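You operate a simulated robot arm through the tools that you are given. There is no shell and no other tool. Be economical: measure what you need, move in short steps, check, and stop when the job is done.

The job below is to be done with a simulated two-armed robot. You get a single attempt, and the scene is never put back.

TASK
Pull off the tail lamp's lens, brush out the dust, reseat the lens.
Fine: hold the lamp still while you pull; stand the lens on top of the trolley meanwhile; use the white brush and put it back. What is to be rubbed or washed off counts as gone when no trace of it is left.

Only the result counts: the job must be done as asked and must still hold three seconds after the hand-in. Knocking over, shifting, dropping, spilling or breaking anything else fails it.

THE ROBOT
Two 7-joint arms with two-finger parallel grippers on one trunk, on a base that drives. Base frame: it is fixed to the floor where the robot stands at the start and does not move with it; the origin is under the middle of the robot, x ahead of it, y to its left, z up. Readings come in m, rad, newtons and seconds.
The left shoulder is at the start at [0.07, 0.134, 1.251], the right one opposite. With the tool pointing down near the work surface each hand reaches from about 0.1 to 0.64 m from the robot's upright axis, wherever it stands, measured 20 degrees to its own side. Places, roughly: cup of the tail lamp [0.5, -0.2, 0.9]; top of the teal trolley [0.6, -0.1, 0.8]; white brush (4x3x19 cm) [0.6, -0.3, 0.9]. Payload 1.57 kg a hand.
The TCP of each hand is the grasp point between the finger pads, 0.03 m short of the fingertips. In the tool frame z runs along the fingers and y along their closing line. Largest opening 0.08 m; finger width 0.017, thickness 0.012; the body of the gripper, 0.04 by 0.082 m, starts 0.08 m behind the TCP.
Orientation is told as [roll, pitch, yaw] about the base's x, y, z axes, in that order, counted from this pose: with the fingers straight down and closing along the base's y, the tool's x points along the base's -x, its y along +y and its z along -z.

THE INTERFACE
- The arms move only by the tool drive_tool. It takes "left_plan", "right_plan" or both (then of equal length, played together; a hand with none holds still); each is a list of rows, each a list of 3 entries, a list of its own where there are three numbers: the shift along the tool's x, y, z in units of 25 mm (1.0 is 25 mm), then the turn, a rotation vector about the tool's x, y, z in units of 5 degrees (1.0 is 5 degrees), then the finger opening in m, from 0 to 0.08. In form: [[[dx, dy, dz], [ax, ay, az], grip], ...]. A call has 1 to 12 rows; each row shifts and turns the commanded pose from where the row before left it, along the tool's axes as they then stand. A call with a number of a shift or a turn outside -1 to 1 is refused whole. A row lasts 0.2 s, in which the tool goes at most 0.05 m and 0.15 rad; a call with a longer step from one row to the next is refused whole, and so is a gripper value outside its range. A pose out of reach is approached as far as the arm can. The call stops where the force on the tool passes 90 N (or 10 N more than at its start, if that is more) or the arm is blocked; 0.2 s more then pass. The fingers move at their own pace (about 0.153 m/s each) and stop on an object; they squeeze with about 38 N. The grip force told is the motor's: it shows also when the fingers shut on nothing. Time passes only in rows, and 0.2 s behind the last, so rows that do not move let the fingers close. It gives the time, the measured TCP pose, the force on the tool (base axes), the opening and the grip force at its end, in the units of the frame above (readings bear some noise), with the torque about the TCP (base axes, N m) and any sound that the robot's microphone picked up.
- Cameras (640 x 400 px; columns grow to the right, rows downward): "scene" is now at [0.132, -0.0306, 1.4919]; the picture's right is [-0.38, -0.93, 0.00], its down [-0.60, 0.24, -0.76] and it looks along [0.70, -0.28, -0.65] (base axes); focal length 214 px, centre (320, 200). "left" rides on the left gripper at [0.072, 0.007, -0.122] in its tool frame; the picture's right is [-0.09, 1.00, 0.00], its down [-0.84, -0.08, -0.54] and it looks along [-0.54, -0.05, 0.84] (tool axes); focal length 238 px, centre (320, 200). "right" rides on the right gripper at [0.072, -0.007, -0.122] in its tool frame; the picture's right is [0.09, 1.00, 0.00], its down [-0.84, 0.08, -0.54] and it looks along [-0.54, 0.05, 0.84] (tool axes); focal length 238 px, centre (320, 200). There is no depth. A picture from a camera that has moved, and an enlarged one, comes with that camera's place and axes in the base frame and with its lens. The place of the scene camera against the robot may be out by one fixed shift of up to 0.025 m in any direction.
- capture(camera): a new picture of that camera. The clock stands still meanwhile.
- move_column(by): slides the trunk up (or, below 0, down) by that many m; the arms and the scene camera ride with it, the base frame stays. It gives what a move gives, with no picture.
- roll_base(legs): drives the robot by 1 to 6 legs, each [ahead, left, turn to the left] in m, m and rad, along the robot's own axes; the way and the turn of a leg run together, so that a leg with both is an arc; at most 1.5 m and 3.142 rad a leg. The arms and the cameras ride along, it lands a little off, and it stops where it bumps. It gives what a move gives.
- turn_head(pan, tilt): turns the head with the scene camera to pan (to the left, within 1.501 rad either way) and tilt (down, from -0.506 to 1.204), counted from straight ahead of the robot. It gives what a move gives.
- enlarge(camera, box): a new picture of the part [left, top, right, bottom] of that camera's present view, enlarged. The clock stands still meanwhile.
- hand_in(): hands the job in; it is judged then, once.

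Work in short steps. Places have to be worked out from the pictures, the camera data and where the tool is seen: move nearer, look again, correct. Check each grasp and each placing, and mend what went wrong. You have 120 turns and 88 pictures in all, those below and enlarged ones among them. Open the grippers and draw the arms clear of the work before you hand the job in, unless the task says otherwise; then end with one line.

The tools are called as name(argument=value, ...) on one line, values as JSON. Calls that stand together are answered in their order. drive_tool: Moves the arms, as the interface text tells. Its arguments: {"type":"object","properties":{"left_plan":{"type":"array","items":{"type":"array"}},"right_plan":{"type":"array","items":{"type":"array"}}},"required":[]} The other tools are called the same way: move_column (by) slides the trunk up or down; roll_base (legs) drives the base; turn_head (pan, tilt) turns the head that bears the scene camera; capture (camera) takes a picture; enlarge (camera, box) takes an enlarged picture of a part of a camera's view; hand_in () hands the job in.

At the start:

```text
time_s: 0.0
left_eef_pos: [0.3861, -0.0513, 1.2972]
left_ee_rot: [0.0, 0.002, 0.001]
left_ft_force: [0.0, 0.3, 0.6]
left_ft_torque: [0.02, 0.0, -0.01]
left_grip_width: 0.0799
left_grasp_force: 0.0
right_eef_pos: [0.2527, -0.336, 1.2719]
right_ee_rot: [0.001, -0.001, 0.0]
right_ft_force: [-0.1, -0.6, 0.2]
right_ft_torque: [-0.01, 0.02, 0.01]
right_grip_width: 0.0803
right_grasp_force: 0.0
trunk travel left (down, up): [-0.825, 0.115]
robot x, y, heading: [0.002, -0.0026, -0.002]
head pan, tilt: [-0.384, 0.709]
```

scene: 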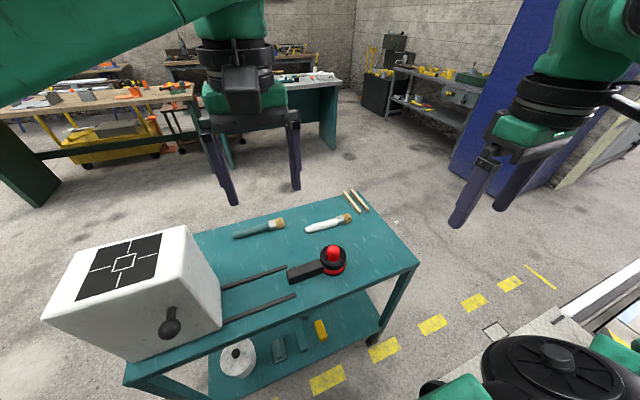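
right: 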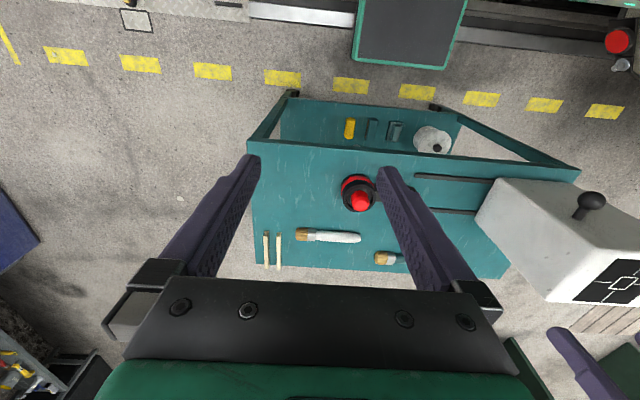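
left: 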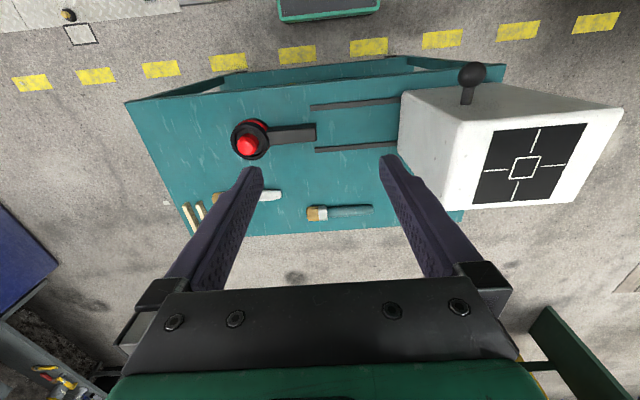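

I'll look closer at the lamp and the brushes on the trolley first.

enlarge(camera="scene", box=[220, 180, 400, 300])

enlarge(camera="right", box=[240, 140, 440, 280])

enlarge(camera="left", box=[170, 90, 410, 240])

```text
3.33 times, centred on (310, 240) of scene
camera zoom: at [0.132, -0.0306, 1.4919], right [-0.38, -0.93, 0.0], down [-0.6, 0.24, -0.76], along [0.7, -0.28, -0.65], focal length 715 px, centre (353, 67)
```

zoom: 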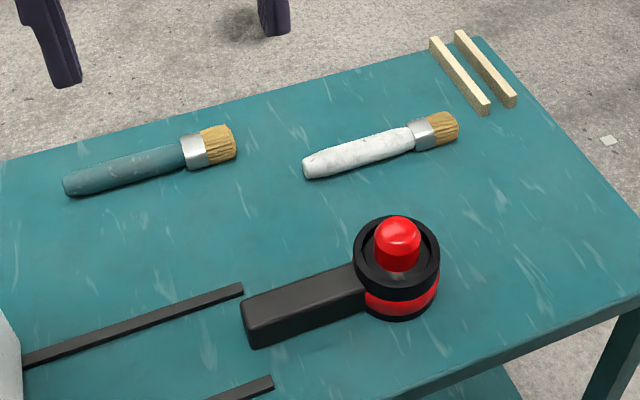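

```text
2.86 times, centred on (340, 210) of right
camera zoom: at [0.1801, -0.3417, 1.3932], right [-0.09, 1.0, 0.0], down [0.84, 0.08, 0.54], along [0.54, 0.05, -0.84], focal length 681 px, centre (263, 171)
```

zoom: 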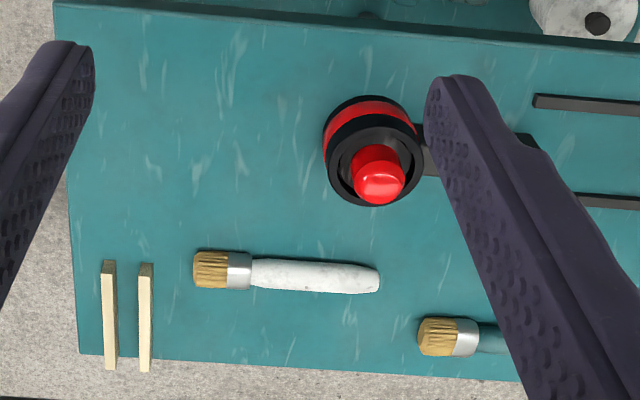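

```text
2.67 times, centred on (290, 165) of left
camera zoom: at [0.3139, -0.0452, 1.4199], right [0.09, 1.0, 0.0], down [0.84, -0.08, 0.54], along [0.54, -0.05, -0.84], focal length 636 px, centre (400, 293)
```

zoom: 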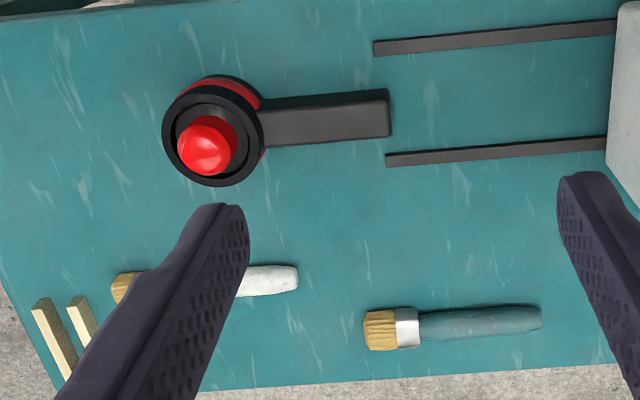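

Triangulating from both wrist views puts the cup rim at about (0.473, -0.219, 0.897). The handle runs towards +y, around (0.483, -0.13). I'll take the left hand above the handle.

drive_tool(left_plan=[[[-0.32, -0.26, 0.9], [0, 0, 0], 0.08], [[-0.32, -0.26, 0.9], [0, 0, 0], 0.08], [[-0.32, -0.26, 0.9], [0, 0, 0], 0.08], [[-0.32, -0.26, 0.9], [0, 0, 0], 0.08], [[-0.32, -0.26, 0.9], [0, 0, 0], 0.08], [[-0.32, -0.26, 0.9], [0, 0, 0], 0.08], [[-0.32, -0.26, 0.9], [0, 0, 0], 0.08], [[-0.32, -0.26, 0.9], [0, 0, 0], 0.08], [[-0.32, -0.26, 0.9], [0, 0, 0], 0.08], [[-0.32, -0.26, 0.9], [0, 0, 0], 0.08], [[-0.32, -0.26, 0.9], [0, 0, 0], 0.08], [[-0.32, -0.26, 0.9], [0, 0, 0], 0.08]])

drive_tool(left_plan=[[[0, 0, 0], [0, 0, 1], 0.08], [[0, 0, 0], [0, 0, 1], 0.08], [[0, 0, 0], [0, 0, 1], 0.08], [[0, 0, 0], [0, 0, 1], 0.08], [[0, 0, 0], [0, 0, 1], 0.08], [[0, 0, 0], [0, 0, 1], 0.08], [[0, 0, 0], [0, 0, 1], 0.08], [[0, 0, 0], [0, 0, 1], 0.08], [[0, 0, 0], [0, 0, 1], 0.08]])

drive_tool(left_plan=[[[0, 0, 0], [0, 0, 1], 0.08], [[0, 0, 0], [0, 0, 1], 0.08], [[0, 0, 0], [0, 0, 1], 0.08], [[0, 0, 0], [0, 0, 1], 0.08], [[0, 0, 0], [0, 0, 1], 0.08], [[0, 0, 0], [0, 0, 1], 0.08], [[0, 0, 0], [0, 0, 1], 0.08], [[0, 0, 0], [0, 0, 1], 0.08], [[0, 0, 0], [0, 0, 1], 0.08]])

capture(camera="left")

capture(camera="scene")

```text
time_s: 2.6
left_eef_pos: [0.4827, -0.1286, 1.0284]
left_ee_rot: [0.001, -0.001, 0.003]
left_ft_force: [0.1, 1.2, 0.2]
left_ft_torque: [0.03, -0.02, -0.03]
left_grip_width: 0.0803
left_grasp_force: 0.2
right_eef_pos: [0.2508, -0.3358, 1.2715]
right_ee_rot: [0.0, 0.0, -0.001]
right_ft_force: [-0.6, 1.4, 0.4]
right_ft_torque: [0.0, -0.03, 0.03]
right_grip_width: 0.0801
right_grasp_force: 0.1
trunk travel left (down, up): [-0.825, 0.115]
robot x, y, heading: [-0.0002, 0.0026, -0.001]
head pan, tilt: [-0.384, 0.709]
```

```text
time_s: 4.6
left_eef_pos: [0.4824, -0.1281, 1.0272]
left_ee_rot: [-0.002, 0.0, -0.786]
left_ft_force: [-0.2, -0.5, 0.5]
left_ft_torque: [0.0, -0.01, -0.03]
left_grip_width: 0.0798
left_grasp_force: 0.0
right_eef_pos: [0.2513, -0.3345, 1.2701]
right_ee_rot: [0.001, 0.0, 0.0]
right_ft_force: [0.3, 0.2, -0.2]
right_ft_torque: [0.0, -0.02, -0.02]
right_grip_width: 0.0801
right_grasp_force: 0.1
trunk travel left (down, up): [-0.825, 0.115]
robot x, y, heading: [-0.0009, -0.0021, 0.002]
head pan, tilt: [-0.384, 0.709]
```

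```text
time_s: 6.6
left_eef_pos: [0.4816, -0.1288, 1.0271]
left_ee_rot: [-0.001, -0.001, -1.57]
left_ft_force: [0.5, -0.5, 0.7]
left_ft_torque: [-0.01, -0.03, 0.03]
left_grip_width: 0.0798
left_grasp_force: 0.0
right_eef_pos: [0.2531, -0.3336, 1.2726]
right_ee_rot: [0.0, 0.001, -0.001]
right_ft_force: [0.7, -0.8, 0.0]
right_ft_torque: [0.02, -0.02, 0.03]
right_grip_width: 0.0799
right_grasp_force: 0.1
trunk travel left (down, up): [-0.825, 0.115]
robot x, y, heading: [0.0025, -0.0012, -0.0]
head pan, tilt: [-0.384, 0.709]
```

```text
81 pictures are left
camera left: at [0.4882, -0.0576, 1.1498], right [1.0, -0.09, 0.0], down [-0.08, -0.84, 0.54], along [-0.05, -0.54, -0.84], focal length 238 px, centre (320, 200)
```

left: 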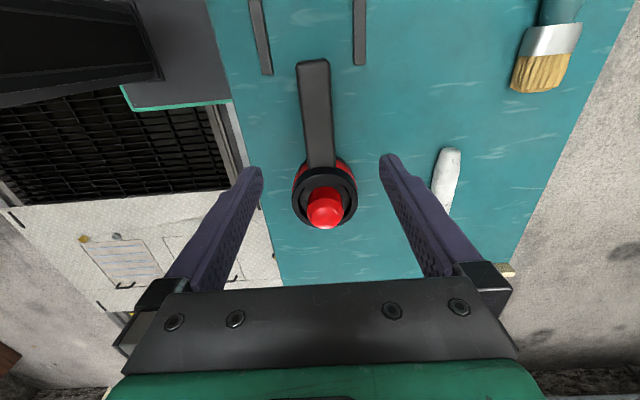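

```text
80 pictures are left
camera scene: at [0.132, -0.0307, 1.4919], right [-0.38, -0.93, 0.0], down [-0.6, 0.24, -0.76], along [0.7, -0.28, -0.65], focal length 214 px, centre (320, 200)
```

scene: 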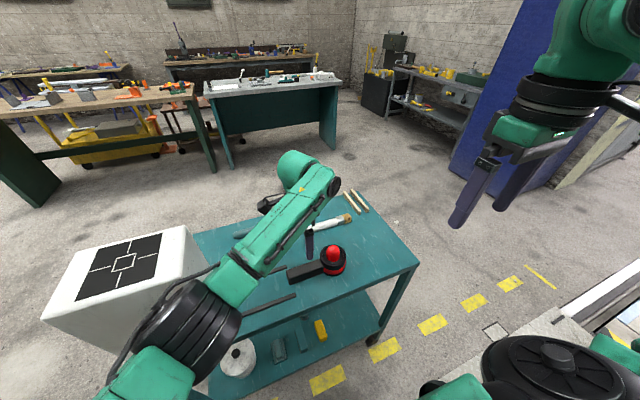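

The handle spans y from about -0.19 to -0.075 at x≈0.476, and the table top is at z≈0.85. I'll lower the left hand partway over the handle and check again.

drive_tool(left_plan=[[[0.2, -0.1, 0.8], [0, 0, 0], 0.08], [[0.2, -0.1, 0.8], [0, 0, 0], 0.08], [[0, 0, 0.8], [0, 0, 0], 0.08], [[0, 0, 0.8], [0, 0, 0], 0.08], [[0, 0, 0.7], [0, 0, 0], 0.08], [[0, 0, 0.7], [0, 0, 0], 0.08]])

capture(camera="left")

enlarge(camera="scene", box=[240, 180, 400, 300])

```text
time_s: 8.0
left_eef_pos: [0.4913, -0.1059, 0.9158]
left_ee_rot: [0.013, 0.01, -1.544]
left_ft_force: [0.1, 0.3, -0.1]
left_ft_torque: [0.01, -0.03, 0.0]
left_grip_width: 0.0799
left_grasp_force: 0.2
right_eef_pos: [0.2516, -0.3354, 1.271]
right_ee_rot: [0.0, -0.001, 0.001]
right_ft_force: [0.7, 0.2, 0.2]
right_ft_torque: [-0.01, -0.01, 0.02]
right_grip_width: 0.0802
right_grasp_force: 0.0
trunk travel left (down, up): [-0.825, 0.115]
robot x, y, heading: [0.0004, -0.0032, -0.0]
head pan, tilt: [-0.384, 0.709]
```

```text
79 pictures are left
camera left: at [0.4927, -0.0345, 1.0382], right [1.0, -0.06, 0.01], down [-0.06, -0.84, 0.53], along [-0.02, -0.53, -0.85], focal length 238 px, centre (320, 200)
```

left: 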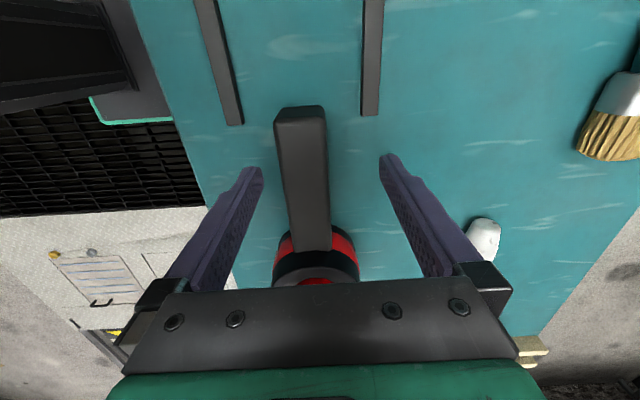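

```text
3.33 times, centred on (320, 240) of scene
camera zoom: at [0.1323, -0.0307, 1.4919], right [-0.38, -0.93, 0.0], down [-0.6, 0.24, -0.76], along [0.7, -0.28, -0.65], focal length 715 px, centre (320, 67)
```

zoom: 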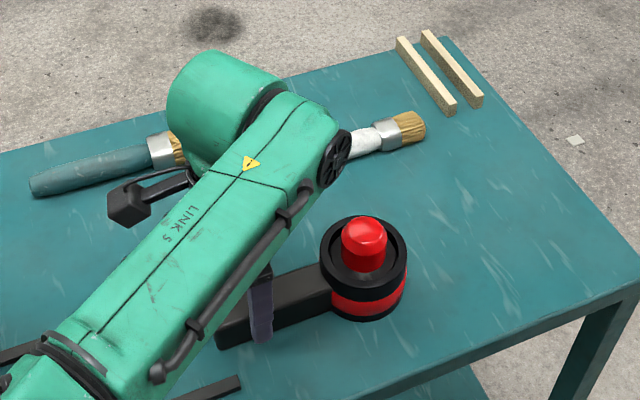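

The left arm is at its reach limit: it landed at x 0.491 and tilted slightly. I'll raise it again and look to the right, to see whether the base can shift that way.

drive_tool(left_plan=[[[0, 0, -1], [0, 0, 0], 0.08], [[0, 0, -1], [0, 0, 0], 0.08], [[0, 0, -1], [0, 0, 0], 0.08], [[0, 0, -1], [0, 0, 0], 0.08], [[0, 0, -1], [0, 0, 0], 0.08], [[0, 0, -1], [0, 0, 0], 0.08]])

turn_head(pan=-1.4, tilt=1.1)

capture(camera="scene")

```text
time_s: 9.4
left_eef_pos: [0.4763, -0.1195, 1.0634]
left_ee_rot: [-0.002, -0.003, -1.572]
left_ft_force: [-0.1, 0.9, -0.3]
left_ft_torque: [0.0, 0.02, 0.0]
left_grip_width: 0.0799
left_grasp_force: 0.0
right_eef_pos: [0.2502, -0.3355, 1.2716]
right_ee_rot: [0.0, 0.0, -0.001]
right_ft_force: [0.2, 0.2, -0.4]
right_ft_torque: [0.0, -0.03, 0.02]
right_grip_width: 0.0798
right_grasp_force: 0.0
trunk travel left (down, up): [-0.825, 0.115]
robot x, y, heading: [0.0013, -0.0009, -0.004]
head pan, tilt: [-0.384, 0.709]
```

```text
time_s: 10.7
left_eef_pos: [0.4776, -0.1195, 1.0623]
left_ee_rot: [-0.003, 0.001, -1.57]
left_ft_force: [-0.2, -0.1, 0.0]
left_ft_torque: [0.02, 0.0, -0.02]
left_grip_width: 0.0799
left_grasp_force: 0.0
right_eef_pos: [0.2518, -0.3352, 1.2709]
right_ee_rot: [0.0, -0.001, 0.001]
right_ft_force: [-0.4, 0.3, -0.6]
right_ft_torque: [0.0, -0.01, -0.01]
right_grip_width: 0.08
right_grasp_force: 0.1
trunk travel left (down, up): [-0.825, 0.115]
robot x, y, heading: [-0.0003, 0.0042, 0.001]
head pan, tilt: [-1.4, 1.1]
```

```text
77 pictures are left
camera scene: at [0.0644, -0.0612, 1.4627], right [-0.99, -0.17, 0.0], down [-0.15, 0.88, -0.45], along [0.08, -0.45, -0.89], focal length 214 px, centre (320, 200)
```

scene: 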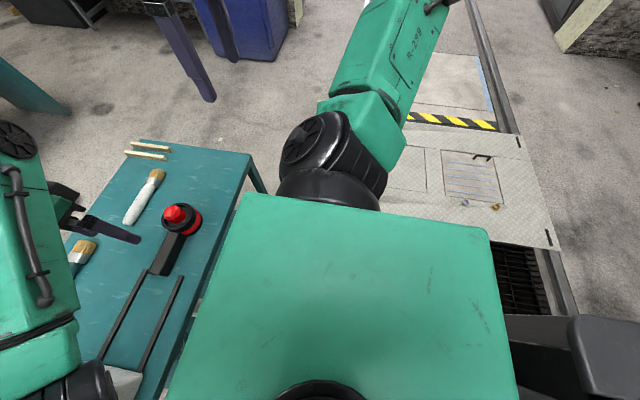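

The floor on the right is clear, with only a flat cover plate, so I'll roll the base 0.13 m to the right and point the head back at the work.

roll_base(legs=[[0, -0.13, 0]])

turn_head(pan=-0.2, tilt=0.9)

drive_tool(left_plan=[[[1, 0, 0], [0, 0, 0], 0.08], [[1, 0, 0], [0, 0, 0], 0.08], [[1, 0, 0], [0, 0, 0], 0.08], [[1, 0, 0], [0, 0, 0], 0.08], [[1, 0, 0], [0, 0, 0], 0.08]])

capture(camera="left")

capture(camera="scene")

```text
time_s: 12.0
left_eef_pos: [0.478, -0.2447, 1.0622]
left_ee_rot: [-0.002, -0.002, -1.567]
left_ft_force: [-0.9, 0.2, -0.6]
left_ft_torque: [0.0, 0.01, -0.01]
left_grip_width: 0.0801
left_grasp_force: 0.1
right_eef_pos: [0.2513, -0.4617, 1.2726]
right_ee_rot: [0.0, -0.001, 0.002]
right_ft_force: [-0.7, -0.8, 0.2]
right_ft_torque: [-0.02, -0.02, 0.02]
right_grip_width: 0.08
right_grasp_force: 0.0
trunk travel left (down, up): [-0.825, 0.115]
robot x, y, heading: [0.0013, -0.1265, 0.003]
head pan, tilt: [-1.4, 1.1]
```

```text
time_s: 13.4
left_eef_pos: [0.4772, -0.2479, 1.0626]
left_ee_rot: [-0.002, 0.0, -1.568]
left_ft_force: [-0.2, -0.2, 0.3]
left_ft_torque: [-0.01, -0.02, 0.04]
left_grip_width: 0.0803
left_grasp_force: 0.0
right_eef_pos: [0.2518, -0.4647, 1.2709]
right_ee_rot: [0.0, 0.0, 0.002]
right_ft_force: [-0.8, 0.7, 0.6]
right_ft_torque: [-0.02, -0.05, 0.01]
right_grip_width: 0.0803
right_grasp_force: 0.0
trunk travel left (down, up): [-0.825, 0.115]
robot x, y, heading: [0.0001, -0.1272, 0.003]
head pan, tilt: [-0.201, 0.901]
```

```text
time_s: 14.6
left_eef_pos: [0.4773, -0.1204, 1.0628]
left_ee_rot: [-0.001, -0.002, -1.568]
left_ft_force: [-0.6, -0.2, -0.3]
left_ft_torque: [0.0, 0.05, 0.01]
left_grip_width: 0.0798
left_grasp_force: 0.0
right_eef_pos: [0.2518, -0.4619, 1.2709]
right_ee_rot: [-0.001, 0.0, -0.001]
right_ft_force: [0.5, -0.8, -0.1]
right_ft_torque: [-0.02, 0.02, -0.01]
right_grip_width: 0.0797
right_grasp_force: 0.0
trunk travel left (down, up): [-0.825, 0.115]
robot x, y, heading: [-0.0011, -0.1318, -0.0]
head pan, tilt: [-0.201, 0.901]
```

```text
76 pictures are left
camera left: at [0.4833, -0.0498, 1.185], right [1.0, -0.09, 0.0], down [-0.07, -0.84, 0.54], along [-0.05, -0.54, -0.84], focal length 238 px, centre (320, 200)
```

left: 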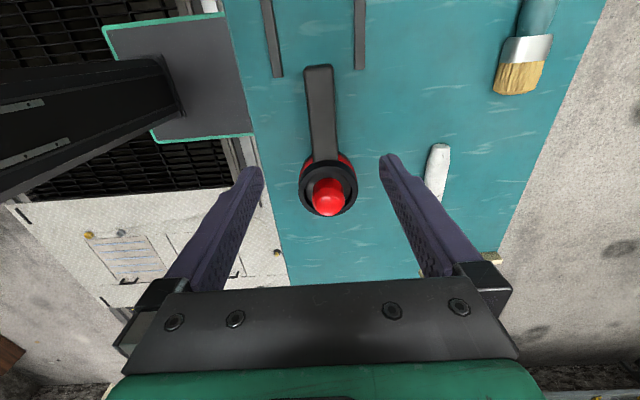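

```text
75 pictures are left
camera scene: at [0.1276, -0.1415, 1.4765], right [-0.2, -0.98, 0.0], down [-0.77, 0.15, -0.62], along [0.61, -0.12, -0.78], focal length 214 px, centre (320, 200)
```

scene: 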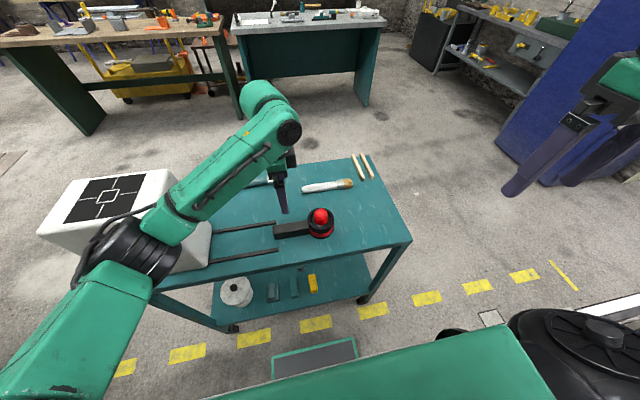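

I'm lined up over the handle at x≈0.475, y≈-0.12. I'll go down to about 0.915.

drive_tool(left_plan=[[[0.1, -0.05, 0.84], [0, 0, 0], 0.08], [[0.1, -0.05, 0.84], [0, 0, 0], 0.08], [[0, 0, 0.84], [0, 0, 0], 0.08], [[0, 0, 0.84], [0, 0, 0], 0.08], [[0, 0, 0.84], [0, 0, 0], 0.08], [[0, 0, 0.84], [0, 0, 0], 0.08], [[0, 0, 0.84], [0, 0, 0], 0.08]])

capture(camera="left")

enlarge(camera="scene", box=[250, 170, 370, 260])

```text
time_s: 16.2
left_eef_pos: [0.4758, -0.1177, 0.9147]
left_ee_rot: [-0.001, 0.001, -1.566]
left_ft_force: [0.2, 0.4, -0.4]
left_ft_torque: [-0.01, -0.02, 0.03]
left_grip_width: 0.08
left_grasp_force: 0.1
right_eef_pos: [0.2523, -0.465, 1.2714]
right_ee_rot: [-0.001, 0.001, 0.002]
right_ft_force: [1.0, -0.7, 0.1]
right_ft_torque: [0.0, 0.03, -0.02]
right_grip_width: 0.0802
right_grasp_force: 0.0
trunk travel left (down, up): [-0.825, 0.115]
robot x, y, heading: [0.0042, -0.1272, 0.001]
head pan, tilt: [-0.201, 0.901]
```

```text
74 pictures are left
camera left: at [0.4815, -0.047, 1.0373], right [1.0, -0.09, 0.0], down [-0.07, -0.84, 0.54], along [-0.05, -0.54, -0.84], focal length 238 px, centre (320, 200)
```

left: 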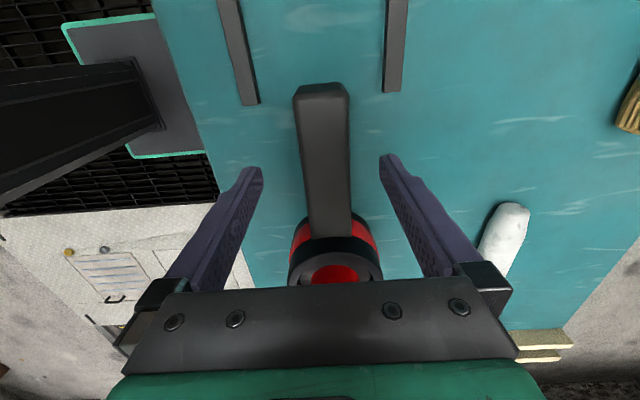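

```text
4.44 times, centred on (310, 215) of scene
camera zoom: at [0.1279, -0.1434, 1.4765], right [-0.2, -0.98, 0.0], down [-0.77, 0.16, -0.62], along [0.61, -0.12, -0.78], focal length 953 px, centre (364, 133)
```

zoom: 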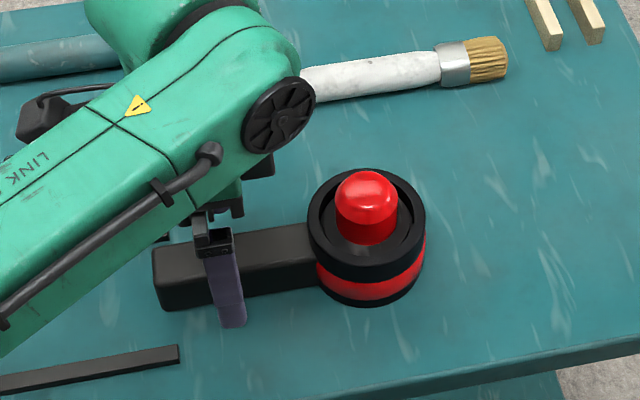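

Comparing the rail spacing between the two left pictures gives a table top of z≈0.85. I'll descend 2.4 cm so the fingertips straddle the handle.

drive_tool(left_plan=[[[0, 0, 0.5], [0, 0, 0], 0.08], [[0, 0, 0.45], [0, 0, 0], 0.08]])

capture(camera="left")

enlarge(camera="scene", box=[250, 170, 370, 260])

```text
time_s: 16.8
left_eef_pos: [0.4757, -0.118, 0.8916]
left_ee_rot: [-0.001, -0.001, -1.566]
left_ft_force: [0.2, -0.2, -0.3]
left_ft_torque: [-0.01, 0.0, 0.02]
left_grip_width: 0.0801
left_grasp_force: 0.1
right_eef_pos: [0.2529, -0.4637, 1.2714]
right_ee_rot: [0.001, 0.0, 0.002]
right_ft_force: [-0.4, 0.4, 0.4]
right_ft_torque: [-0.01, -0.02, 0.0]
right_grip_width: 0.0802
right_grasp_force: 0.0
trunk travel left (down, up): [-0.825, 0.115]
robot x, y, heading: [0.0012, -0.1313, -0.0]
head pan, tilt: [-0.201, 0.901]
```

```text
72 pictures are left
camera left: at [0.4814, -0.047, 1.0139], right [1.0, -0.09, 0.0], down [-0.07, -0.84, 0.54], along [-0.05, -0.54, -0.84], focal length 238 px, centre (320, 200)
```

left: 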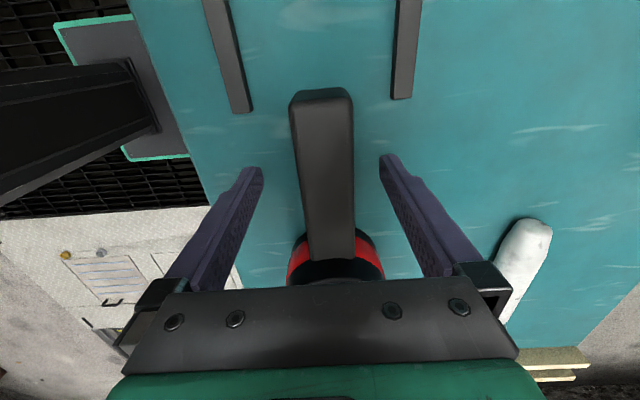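

```text
4.44 times, centred on (310, 215) of scene
camera zoom: at [0.1279, -0.1434, 1.4765], right [-0.2, -0.98, 0.0], down [-0.77, 0.16, -0.62], along [0.61, -0.12, -0.78], focal length 953 px, centre (364, 133)
```

zoom: 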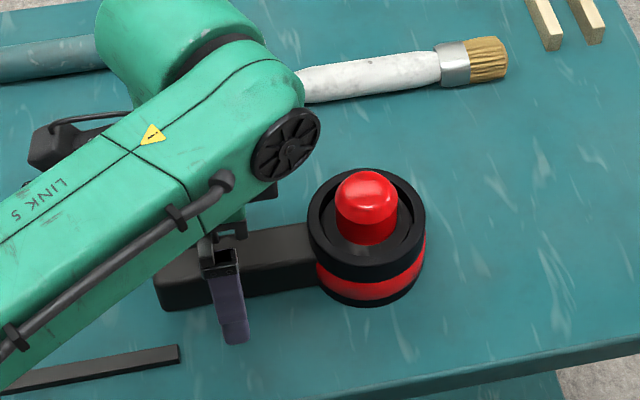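

The fingertips straddle the handle, centred and roughly 1 cm above the table. I'll close on it.

drive_tool(left_plan=[[[0, 0, 0], [0, 0, 0], 0.05], [[0, 0, 0], [0, 0, 0], 0.02], [[0, 0, 0], [0, 0, 0], 0.0], [[0, 0, 0], [0, 0, 0], 0.0]])

enlarge(camera="scene", box=[250, 170, 370, 260])

capture(camera="left")

```text
time_s: 17.8
left_eef_pos: [0.4767, -0.1183, 0.8923]
left_ee_rot: [-0.001, 0.001, -1.568]
left_ft_force: [2.1, 1.6, 1.0]
left_ft_torque: [-0.06, -0.12, 0.36]
left_grip_width: 0.0336
left_grasp_force: 37.9
right_eef_pos: [0.2524, -0.4629, 1.2712]
right_ee_rot: [0.0, 0.001, 0.003]
right_ft_force: [0.2, -0.3, -0.1]
right_ft_torque: [0.04, -0.03, 0.01]
right_grip_width: 0.0798
right_grasp_force: 0.0
trunk travel left (down, up): [-0.825, 0.115]
robot x, y, heading: [-0.002, -0.1282, 0.001]
head pan, tilt: [-0.201, 0.901]
```

```text
4.44 times, centred on (310, 215) of scene
camera zoom: at [0.1279, -0.1431, 1.4765], right [-0.2, -0.98, 0.0], down [-0.77, 0.15, -0.62], along [0.61, -0.12, -0.78], focal length 953 px, centre (364, 133)
```

zoom: 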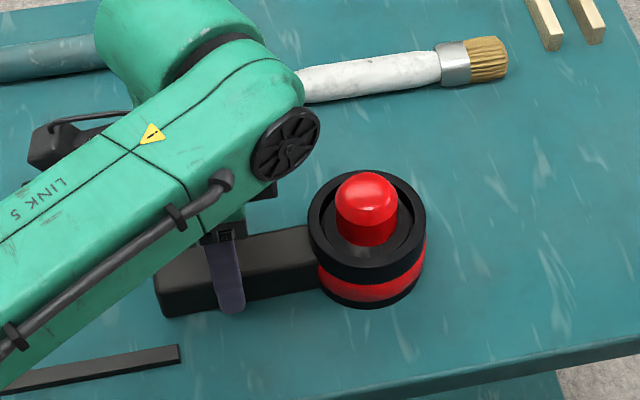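

```text
69 pictures are left
camera left: at [0.4816, -0.0467, 1.0142], right [1.0, -0.09, 0.0], down [-0.07, -0.84, 0.54], along [-0.05, -0.54, -0.84], focal length 238 px, centre (320, 200)
```

left: 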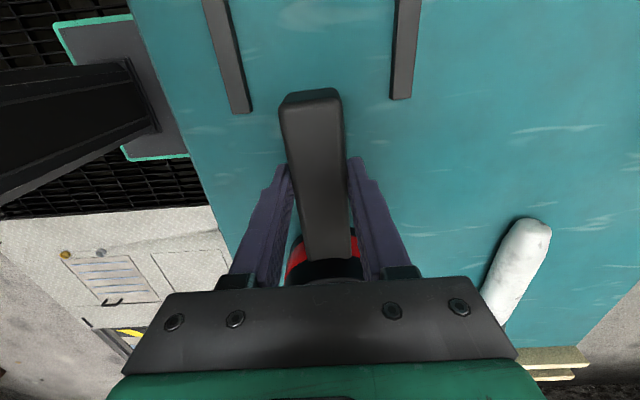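

The handle is gripped (33.6 mm wide, 38 N) and the lamp is held. Next I'll bring the right hand to the lamp's right side, turn it so it closes along x, and look.

drive_tool(right_plan=[[[-0.727, 0.543, 0.5], [0, 0, 0], 0.08], [[-0.727, 0.543, 0.5], [0, 0, 0], 0.08], [[-0.727, 0.543, 0.5], [0, 0, 0], 0.08], [[-0.727, 0.543, 0.5], [0, 0, 0], 0.08], [[-0.727, 0.543, 0.5], [0, 0, 0], 0.08], [[-0.727, 0.543, 0.5], [0, 0, 0], 0.08], [[-0.727, 0.543, 0.5], [0, 0, 0], 0.08], [[-0.727, 0.543, 0.5], [0, 0, 0], 0.08], [[-0.727, 0.543, 0.5], [0, 0, 0], 0.08], [[-0.727, 0.543, 0.5], [0, 0, 0], 0.08], [[-0.727, 0.543, 0.5], [0, 0, 0], 0.08], [[-0.727, 0.543, 0.5], [0, 0, 0], 0.08]])

drive_tool(right_plan=[[[0, 0, 0], [0, 0, -1], 0.08], [[0, 0, 0], [0, 0, -1], 0.08], [[0, 0, 0], [0, 0, -1], 0.08], [[0, 0, 0], [0, 0, -1], 0.08], [[0, 0, 0], [0, 0, -1], 0.08], [[0, 0, 0], [0, 0, -1], 0.08], [[0, 0, 0], [0, 0, -1], 0.08], [[0, 0, 0], [0, 0, -1], 0.08], [[0, 0, 0], [0, 0, -1], 0.08]])

drive_tool(right_plan=[[[0, 0, 0], [0, 0, -1], 0.08], [[0, 0, 0], [0, 0, -1], 0.08], [[0, 0, 0], [0, 0, -1], 0.08], [[0, 0, 0], [0, 0, -1], 0.08], [[0, 0, 0], [0, 0, -1], 0.08], [[0, 0, 0], [0, 0, -1], 0.08], [[0, 0, 0], [0, 0, -1], 0.08], [[0, 0, 0], [0, 0, -1], 0.08], [[0, 0, 0], [0, 0, -1], 0.08]])

capture(camera="right")

capture(camera="scene")

```text
time_s: 20.4
left_eef_pos: [0.4765, -0.1175, 0.8923]
left_ee_rot: [-0.001, -0.001, -1.569]
left_ft_force: [0.6, 0.1, -0.2]
left_ft_torque: [0.41, -0.03, -0.02]
left_grip_width: 0.0334
left_grasp_force: 38.2
right_eef_pos: [0.4698, -0.2994, 1.121]
right_ee_rot: [-0.001, 0.0, 0.003]
right_ft_force: [-0.7, -0.4, 0.3]
right_ft_torque: [0.02, 0.01, -0.01]
right_grip_width: 0.0798
right_grasp_force: 0.1
trunk travel left (down, up): [-0.825, 0.115]
robot x, y, heading: [0.0003, -0.1275, 0.005]
head pan, tilt: [-0.201, 0.901]
```

```text
time_s: 22.4
left_eef_pos: [0.4758, -0.1173, 0.8915]
left_ee_rot: [0.001, 0.0, -1.569]
left_ft_force: [-0.2, 1.0, 1.2]
left_ft_torque: [0.02, -0.08, 0.23]
left_grip_width: 0.0335
left_grasp_force: 37.9
right_eef_pos: [0.4702, -0.3, 1.1208]
right_ee_rot: [-0.001, 0.0, 0.79]
right_ft_force: [0.3, -1.0, 0.5]
right_ft_torque: [0.0, -0.02, -0.02]
right_grip_width: 0.0798
right_grasp_force: 0.0
trunk travel left (down, up): [-0.825, 0.115]
robot x, y, heading: [0.0004, -0.1274, -0.001]
head pan, tilt: [-0.201, 0.901]
```

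```text
time_s: 24.4
left_eef_pos: [0.4755, -0.1175, 0.8928]
left_ee_rot: [0.001, 0.0, -1.568]
left_ft_force: [0.3, 1.0, 1.5]
left_ft_torque: [-0.01, -0.07, 0.29]
left_grip_width: 0.0336
left_grasp_force: 37.9
right_eef_pos: [0.4703, -0.2998, 1.1226]
right_ee_rot: [0.0, -0.002, 1.576]
right_ft_force: [0.2, 0.0, 0.7]
right_ft_torque: [0.01, -0.02, 0.0]
right_grip_width: 0.0803
right_grasp_force: 0.0
trunk travel left (down, up): [-0.825, 0.115]
robot x, y, heading: [0.0005, -0.1265, 0.008]
head pan, tilt: [-0.201, 0.901]
```

```text
68 pictures are left
camera right: at [0.4775, -0.3722, 1.2433], right [-1.0, -0.1, 0.0], down [-0.08, 0.84, 0.54], along [-0.05, 0.54, -0.84], focal length 238 px, centre (320, 200)
```

right: 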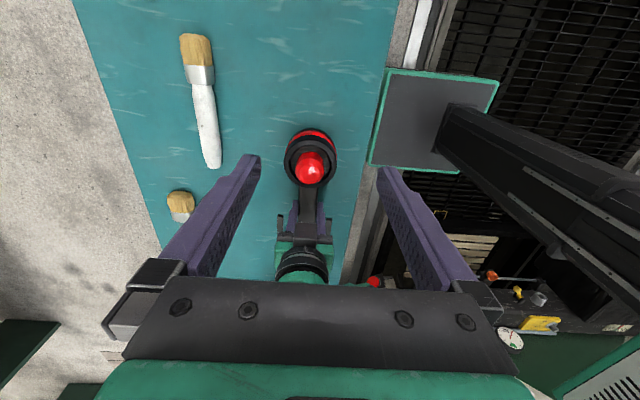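

```text
67 pictures are left
camera scene: at [0.1277, -0.143, 1.4765], right [-0.2, -0.98, 0.0], down [-0.77, 0.15, -0.62], along [0.61, -0.12, -0.78], focal length 214 px, centre (320, 200)
```

scene: 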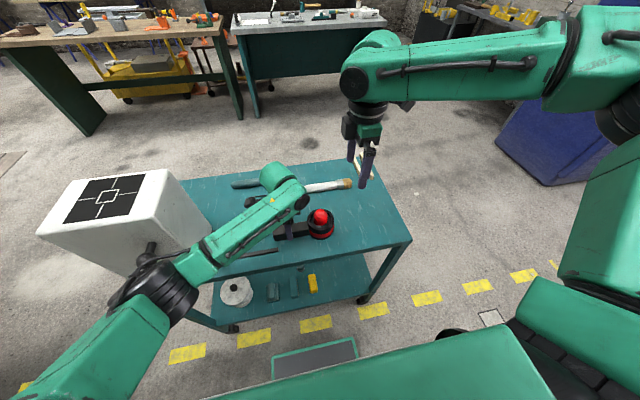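

The wrist view puts the lens at about (0.477, -0.224), with its top at z≈0.935. I'll move the right hand over it and down to z≈1.0.

drive_tool(right_plan=[[[-0.61, -0.05, 0.4], [0, 0, 0], 0.08], [[-0.61, -0.05, 0.4], [0, 0, 0], 0.08], [[-0.61, -0.05, 0.6], [0, 0, 0], 0.08], [[-0.61, -0.06, 0.8], [0, 0, 0], 0.08], [[-0.6, -0.06, 0.9], [0, 0, 0], 0.08], [[0, 0, 0.9], [0, 0, 0], 0.08], [[0, 0, 0.9], [0, 0, 0], 0.08]])

capture(camera="right")

enlarge(camera="scene", box=[250, 140, 410, 260])

```text
time_s: 26.0
left_eef_pos: [0.4745, -0.1179, 0.8908]
left_ee_rot: [-0.002, 0.002, -1.567]
left_ft_force: [0.6, 1.4, 2.7]
left_ft_torque: [0.01, -0.09, 0.15]
left_grip_width: 0.0338
left_grasp_force: 38.1
right_eef_pos: [0.4633, -0.2394, 1.0052]
right_ee_rot: [-0.003, 0.0, 1.573]
right_ft_force: [-0.1, -0.8, 0.1]
right_ft_torque: [0.0, 0.01, -0.01]
right_grip_width: 0.08
right_grasp_force: 0.1
right hand out of reach, approached as far as the arm can: row 5, 6, 7
trunk travel left (down, up): [-0.825, 0.115]
robot x, y, heading: [0.0012, -0.1318, 0.003]
head pan, tilt: [-0.201, 0.901]
```

```text
66 pictures are left
camera right: at [0.4705, -0.3106, 1.127], right [-1.0, -0.09, 0.0], down [-0.08, 0.84, 0.54], along [-0.05, 0.54, -0.84], focal length 238 px, centre (320, 200)
```

right: 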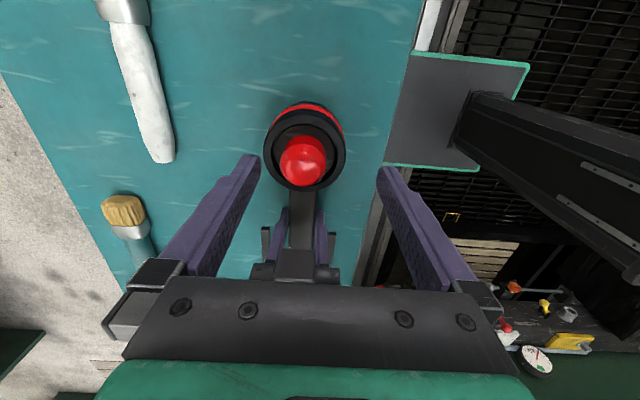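

```text
3.33 times, centred on (330, 200) of scene
camera zoom: at [0.1276, -0.143, 1.4765], right [-0.2, -0.98, 0.0], down [-0.77, 0.15, -0.62], along [0.61, -0.12, -0.78], focal length 715 px, centre (287, 200)
```

zoom: 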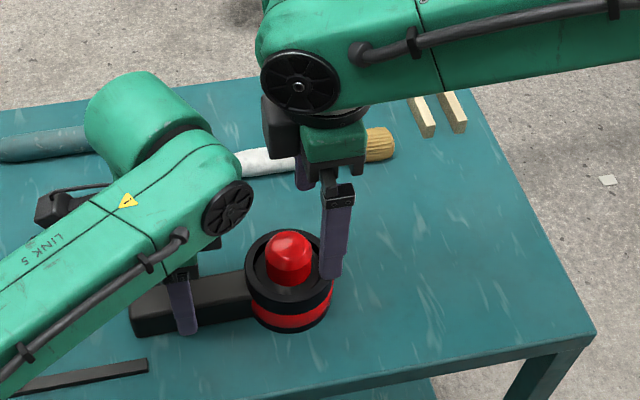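

At yaw 90° the right hand falls 2 cm short of the lens. I'll turn it back towards 45°, which should be easier to reach.

drive_tool(right_plan=[[[0, 0, 0], [0, 0, 1], 0.08], [[0, 0, 0], [0, 0, 1], 0.08], [[0, 0, 0], [0, 0, 1], 0.08], [[0, 0, 0], [0, 0, 1], 0.08], [[0, 0, 0], [0, 0, 1], 0.08], [[0, 0, 0], [0, 0, 1], 0.08], [[0, 0, 0], [0, 0, 1], 0.08], [[0, 0, 0], [0, 0, 1], 0.08]])

capture(camera="right")

enlarge(camera="scene", box=[250, 140, 410, 260])

```text
time_s: 27.8
left_eef_pos: [0.4756, -0.1177, 0.8915]
left_ee_rot: [-0.001, 0.001, -1.567]
left_ft_force: [-0.2, 0.6, 0.6]
left_ft_torque: [-0.04, -0.06, 0.19]
left_grip_width: 0.0336
left_grasp_force: 37.9
right_eef_pos: [0.4641, -0.2389, 1.0051]
right_ee_rot: [0.0, -0.001, 0.873]
right_ft_force: [-0.2, 0.4, 0.2]
right_ft_torque: [-0.02, -0.03, -0.01]
right_grip_width: 0.0799
right_grasp_force: 0.0
trunk travel left (down, up): [-0.825, 0.115]
robot x, y, heading: [-0.0056, -0.1248, 0.005]
head pan, tilt: [-0.201, 0.901]
```

```text
64 pictures are left
camera right: at [0.4228, -0.2983, 1.1271], right [-0.82, 0.57, 0.0], down [0.48, 0.69, 0.54], along [0.31, 0.45, -0.84], focal length 238 px, centre (320, 200)
```

right: 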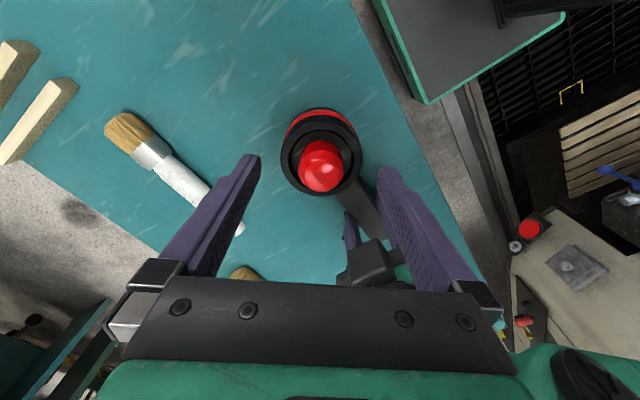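

```text
3.33 times, centred on (330, 200) of scene
camera zoom: at [0.1276, -0.143, 1.4765], right [-0.2, -0.98, 0.0], down [-0.77, 0.15, -0.62], along [0.61, -0.12, -0.78], focal length 715 px, centre (287, 200)
```

zoom: 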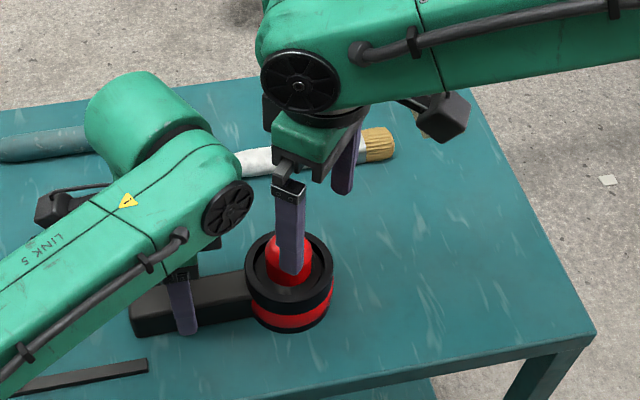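

The lens reads about (0.476, -0.221). I'll step over it at this yaw of 50° and see whether the arm gets there.

drive_tool(right_plan=[[[-0.43, 0.05, 0], [0, 0, 0], 0.08], [[-0.43, 0.05, 0], [0, 0, 0], 0.08], [[0, 0, 0.5], [0, 0, 0], 0.08]])

enlarge(camera="scene", box=[250, 140, 410, 260])

capture(camera="right")

```text
time_s: 28.6
left_eef_pos: [0.4754, -0.1181, 0.892]
left_ee_rot: [-0.002, 0.001, -1.568]
left_ft_force: [-0.3, 1.1, 1.9]
left_ft_torque: [0.02, -0.06, 0.19]
left_grip_width: 0.0337
left_grasp_force: 38.1
right_eef_pos: [0.46, -0.2382, 1.0013]
right_ee_rot: [-0.001, -0.003, 0.874]
right_ft_force: [0.4, 0.8, 0.4]
right_ft_torque: [-0.03, -0.01, -0.03]
right_grip_width: 0.0797
right_grasp_force: 0.1
right hand out of reach, approached as far as the arm can: row 1, 2, 3
trunk travel left (down, up): [-0.825, 0.115]
robot x, y, heading: [-0.0012, -0.1275, 0.0]
head pan, tilt: [-0.201, 0.901]
```

```text
3.33 times, centred on (330, 200) of scene
camera zoom: at [0.1276, -0.143, 1.4765], right [-0.2, -0.98, 0.0], down [-0.77, 0.15, -0.62], along [0.61, -0.12, -0.78], focal length 715 px, centre (287, 200)
```

zoom: 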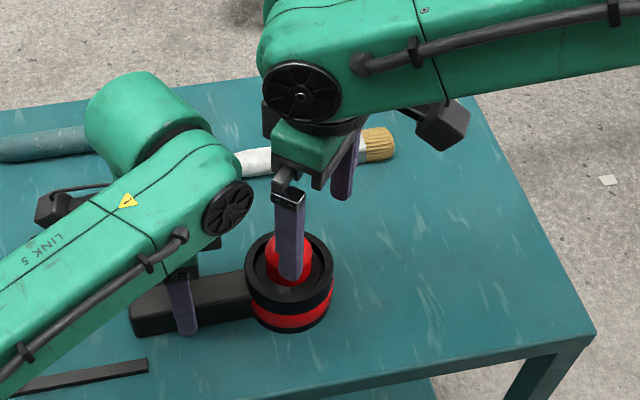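

```text
61 pictures are left
camera right: at [0.4197, -0.2974, 1.1233], right [-0.82, 0.57, 0.0], down [0.48, 0.69, 0.54], along [0.31, 0.45, -0.84], focal length 238 px, centre (320, 200)
```

right: 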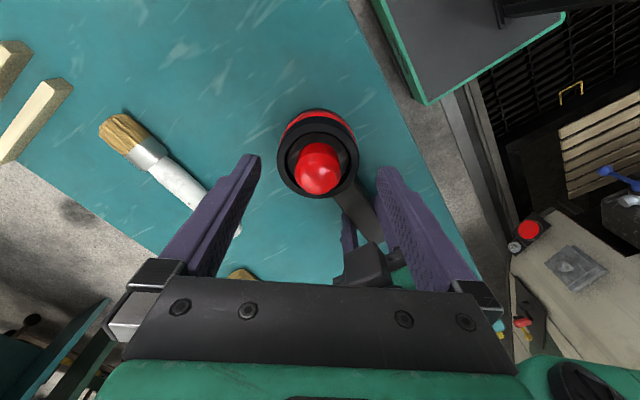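

The limit doesn't depend on yaw, so a joint limit in this arm configuration looks likely. I'll rise, turn back to yaw 0 and try again.

drive_tool(right_plan=[[[0, 0, -1], [0, 0, 1], 0.08], [[0, 0, -1], [0, 0, 1], 0.08], [[0, 0, -1], [0, 0, 1], 0.08], [[0, 0, -1], [0, 0, 1], 0.08], [[0, 0, 0], [0, 0, 1], 0.08], [[0, 0, 0], [0, 0, 1], 0.08], [[0, 0, 0], [0, 0, 1], 0.08], [[0, 0, 0], [0, 0, 1], 0.08], [[0, 0, 0], [0, 0, 1], 0.08], [[0, 0, 0], [0, 0, 1], 0.08]])

drive_tool(right_plan=[[[-0.3, 0.34, 0], [0, 0, 0], 0.08], [[-0.3, 0.34, 0], [0, 0, 0], 0.08]])

```text
time_s: 30.8
left_eef_pos: [0.4756, -0.1176, 0.892]
left_ee_rot: [0.0, 0.0, -1.568]
left_ft_force: [0.1, 0.3, 1.8]
left_ft_torque: [0.01, -0.04, 0.2]
left_grip_width: 0.0335
left_grasp_force: 38.0
right_eef_pos: [0.4605, -0.2381, 1.1005]
right_ee_rot: [0.001, 0.001, -0.001]
right_ft_force: [-0.4, -0.8, -0.4]
right_ft_torque: [0.01, -0.04, -0.02]
right_grip_width: 0.0803
right_grasp_force: 0.1
trunk travel left (down, up): [-0.825, 0.115]
robot x, y, heading: [0.0035, -0.1284, 0.003]
head pan, tilt: [-0.201, 0.901]
```

```text
time_s: 31.4
left_eef_pos: [0.4757, -0.1177, 0.8912]
left_ee_rot: [-0.002, 0.0, -1.567]
left_ft_force: [0.4, 0.9, 0.9]
left_ft_torque: [-0.03, -0.11, 0.12]
left_grip_width: 0.0335
left_grasp_force: 38.4
right_eef_pos: [0.4762, -0.221, 1.1018]
right_ee_rot: [0.002, -0.002, 0.001]
right_ft_force: [-0.5, -0.2, -0.3]
right_ft_torque: [-0.04, 0.04, 0.0]
right_grip_width: 0.0801
right_grasp_force: 0.0
trunk travel left (down, up): [-0.825, 0.115]
robot x, y, heading: [0.0013, -0.1288, -0.001]
head pan, tilt: [-0.201, 0.901]
```

That reached (0.476, -0.221). I'll check from the pictures, then descend.

drive_tool(right_plan=[[[0, 0, 0.8], [0, 0, 0], 0.08], [[0, 0, 0.8], [0, 0, 0], 0.08], [[0, 0, 0.8], [0, 0, 0], 0.08], [[0, 0, 0.8], [0, 0, 0], 0.08], [[0, 0, 0.8], [0, 0, 0], 0.08]])

enlarge(camera="scene", box=[250, 140, 410, 260])

capture(camera="right")

```text
time_s: 32.6
left_eef_pos: [0.4763, -0.117, 0.8919]
left_ee_rot: [-0.004, 0.001, -1.567]
left_ft_force: [0.6, -0.3, 0.3]
left_ft_torque: [0.02, -0.09, 0.11]
left_grip_width: 0.0334
left_grasp_force: 38.0
right_eef_pos: [0.4643, -0.236, 1.0067]
right_ee_rot: [0.003, -0.001, 0.002]
right_ft_force: [0.5, -0.1, 0.8]
right_ft_torque: [0.01, -0.01, 0.02]
right_grip_width: 0.0797
right_grasp_force: 0.2
right hand out of reach, approached as far as the arm can: row 2, 3, 4, 5
trunk travel left (down, up): [-0.825, 0.115]
robot x, y, heading: [0.0014, -0.1299, -0.002]
head pan, tilt: [-0.201, 0.901]
```

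```text
3.33 times, centred on (330, 200) of scene
camera zoom: at [0.1276, -0.1431, 1.4765], right [-0.2, -0.98, 0.0], down [-0.77, 0.15, -0.62], along [0.61, -0.12, -0.78], focal length 715 px, centre (287, 200)
```

zoom: 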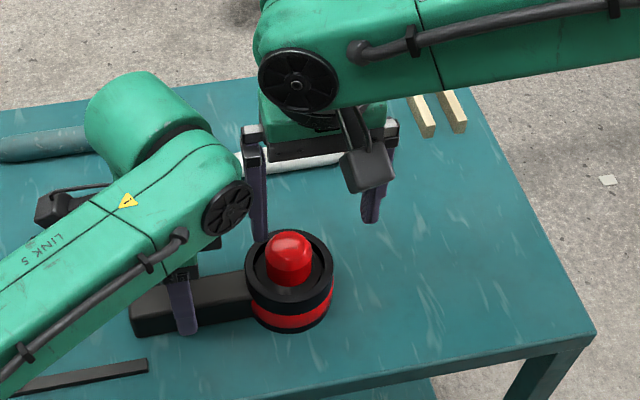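

```text
59 pictures are left
camera right: at [0.3914, -0.2438, 1.1289], right [-0.09, 1.0, 0.0], down [0.84, 0.08, 0.54], along [0.54, 0.05, -0.84], focal length 238 px, centre (320, 200)
```

right: 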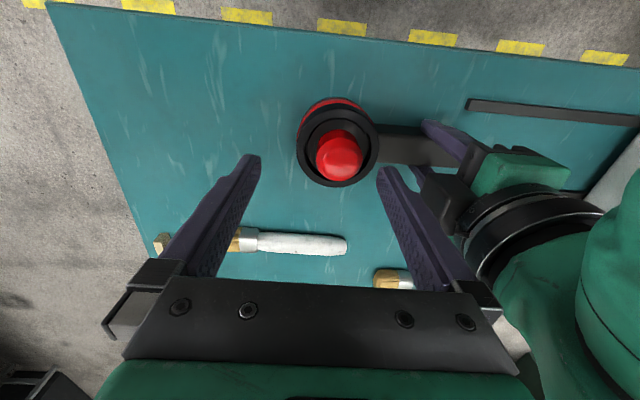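

Both hands report no force, and the push-back points away from the left arm, so arm-to-arm clearance may be the limit. I'll regrip the handle nearer its end, 2.6 cm further from the lamp, and retry.

drive_tool(left_plan=[[[0, 0, 0], [0, 0, 0], 0.05], [[0, 0, 0], [0, 0, 0], 0.05], [[0.55, 0, 0], [0, 0, 0], 0.05], [[0.5, 0, 0], [0, 0, 0], 0.05], [[0, 0, 0], [0, 0, 0], 0.0], [[0, 0, 0], [0, 0, 0], 0.0], [[0, 0, 0], [0, 0, 0], 0.0]])

drive_tool(right_plan=[[[-0.24, 0.3, 0], [0, 0, 0], 0.08], [[-0.24, 0.3, 0], [0, 0, 0], 0.08]])

```text
time_s: 34.2
left_eef_pos: [0.4749, -0.0914, 0.8908]
left_ee_rot: [-0.002, 0.001, -1.569]
left_ft_force: [0.1, 1.1, -0.5]
left_ft_torque: [-0.06, -0.01, 0.03]
left_grip_width: 0.0334
left_grasp_force: 38.1
right_eef_pos: [0.4627, -0.2367, 1.0083]
right_ee_rot: [0.002, -0.001, 0.002]
right_ft_force: [-0.3, -0.9, -0.6]
right_ft_torque: [-0.01, -0.01, -0.03]
right_grip_width: 0.0801
right_grasp_force: 0.0
trunk travel left (down, up): [-0.825, 0.115]
robot x, y, heading: [0.0001, -0.1314, 0.002]
head pan, tilt: [-0.201, 0.901]
```

```text
time_s: 34.8
left_eef_pos: [0.4736, -0.0912, 0.8923]
left_ee_rot: [-0.001, 0.0, -1.567]
left_ft_force: [0.2, 2.6, -0.4]
left_ft_torque: [0.02, -0.07, 0.08]
left_grip_width: 0.0336
left_grasp_force: 37.4
right_eef_pos: [0.4655, -0.2339, 1.0143]
right_ee_rot: [-0.002, -0.001, 0.001]
right_ft_force: [-0.2, 0.2, 0.0]
right_ft_torque: [-0.01, -0.02, 0.01]
right_grip_width: 0.0802
right_grasp_force: 0.1
right hand out of reach, approached as far as the arm can: row 1, 2
trunk travel left (down, up): [-0.825, 0.115]
robot x, y, heading: [-0.001, -0.1271, 0.002]
head pan, tilt: [-0.201, 0.901]
```

It made no difference, so the right arm's own low and inward range is the limit; the same spot at z 1.10 was reachable. Lowering the trunk 0.2 m should fix that. I'll release the handle, lift both hands, and lower the trunk.

drive_tool(left_plan=[[[0, 0, 0], [0, 0, 0], 0.08], [[0, 0, 0], [0, 0, 0], 0.08], [[0, 0, -1], [0, 0, 0], 0.08], [[0, 0, -1], [0, 0, 0], 0.08], [[0, 0, -1], [0, 0, 0], 0.08], [[0, 0, -1], [0, 0, 0], 0.08], [[0, 0, -1], [0, 0, 0], 0.08], [[0, 0, -1], [0, 0, 0], 0.08], [[0, 0, -1], [0, 0, 0], 0.08], [[0, 0, -1], [0, 0, 0], 0.08], [[0, 0, -1], [0, 0, 0], 0.08], [[0, 0, -1], [0, 0, 0], 0.08]], right_plan=[[[0, 0, 0], [0, 0, 0], 0.08], [[0, 0, 0], [0, 0, 0], 0.08], [[0.3, -0.4, -1], [0, 0, 0], 0.08], [[0.3, -0.4, -1], [0, 0, 0], 0.08], [[0, -0.4, -1], [0, 0, 0], 0.08], [[0, -0.4, -1], [0, 0, 0], 0.08], [[0, -0.4, -1], [0, 0, 0], 0.08], [[0, 0, -1], [0, 0, 0], 0.08], [[0, 0, -1], [0, 0, 0], 0.08], [[0, 0, -1], [0, 0, 0], 0.08], [[0, 0, 0], [0, 0, 0], 0.08], [[0, 0, 0], [0, 0, 0], 0.08]])

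move_column(by=-0.2)

capture(camera="scene")

```text
time_s: 37.4
left_eef_pos: [0.4755, -0.0905, 1.1414]
left_ee_rot: [-0.002, 0.0, -1.568]
left_ft_force: [0.2, 0.5, -0.7]
left_ft_torque: [0.01, -0.01, -0.03]
left_grip_width: 0.0802
left_grasp_force: 0.1
right_eef_pos: [0.4481, -0.2832, 1.2126]
right_ee_rot: [-0.001, -0.001, 0.002]
right_ft_force: [0.1, -0.4, -0.4]
right_ft_torque: [0.04, -0.01, -0.04]
right_grip_width: 0.0801
right_grasp_force: 0.1
trunk travel left (down, up): [-0.825, 0.115]
robot x, y, heading: [0.0018, -0.1294, 0.005]
head pan, tilt: [-0.201, 0.901]
```

```text
time_s: 39.5
left_eef_pos: [0.4749, -0.0909, 0.9415]
left_ee_rot: [-0.002, -0.001, -1.568]
left_ft_force: [-0.6, 0.5, 1.2]
left_ft_torque: [0.01, 0.04, 0.02]
left_grip_width: 0.08
left_grasp_force: 0.2
right_eef_pos: [0.4476, -0.284, 1.0132]
right_ee_rot: [0.0, -0.001, 0.001]
right_ft_force: [-0.5, -0.2, -1.4]
right_ft_torque: [0.02, -0.02, -0.02]
right_grip_width: 0.0798
right_grasp_force: 0.0
trunk travel left (down, up): [-0.625, 0.315]
robot x, y, heading: [0.0028, -0.1307, 0.002]
head pan, tilt: [-0.201, 0.901]
```

```text
58 pictures are left
camera scene: at [0.1276, -0.1432, 1.2766], right [-0.2, -0.98, 0.0], down [-0.77, 0.16, -0.62], along [0.61, -0.12, -0.78], focal length 214 px, centre (320, 200)
```

scene: 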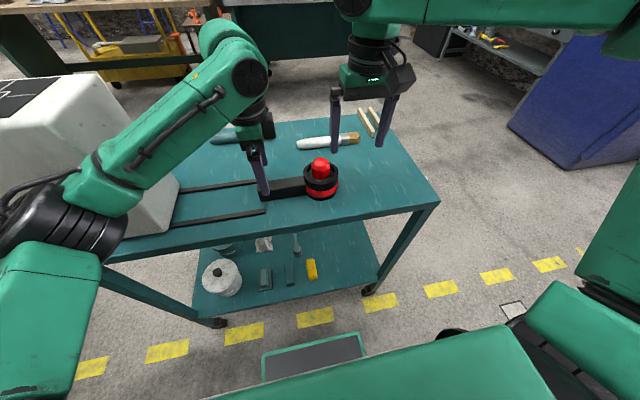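

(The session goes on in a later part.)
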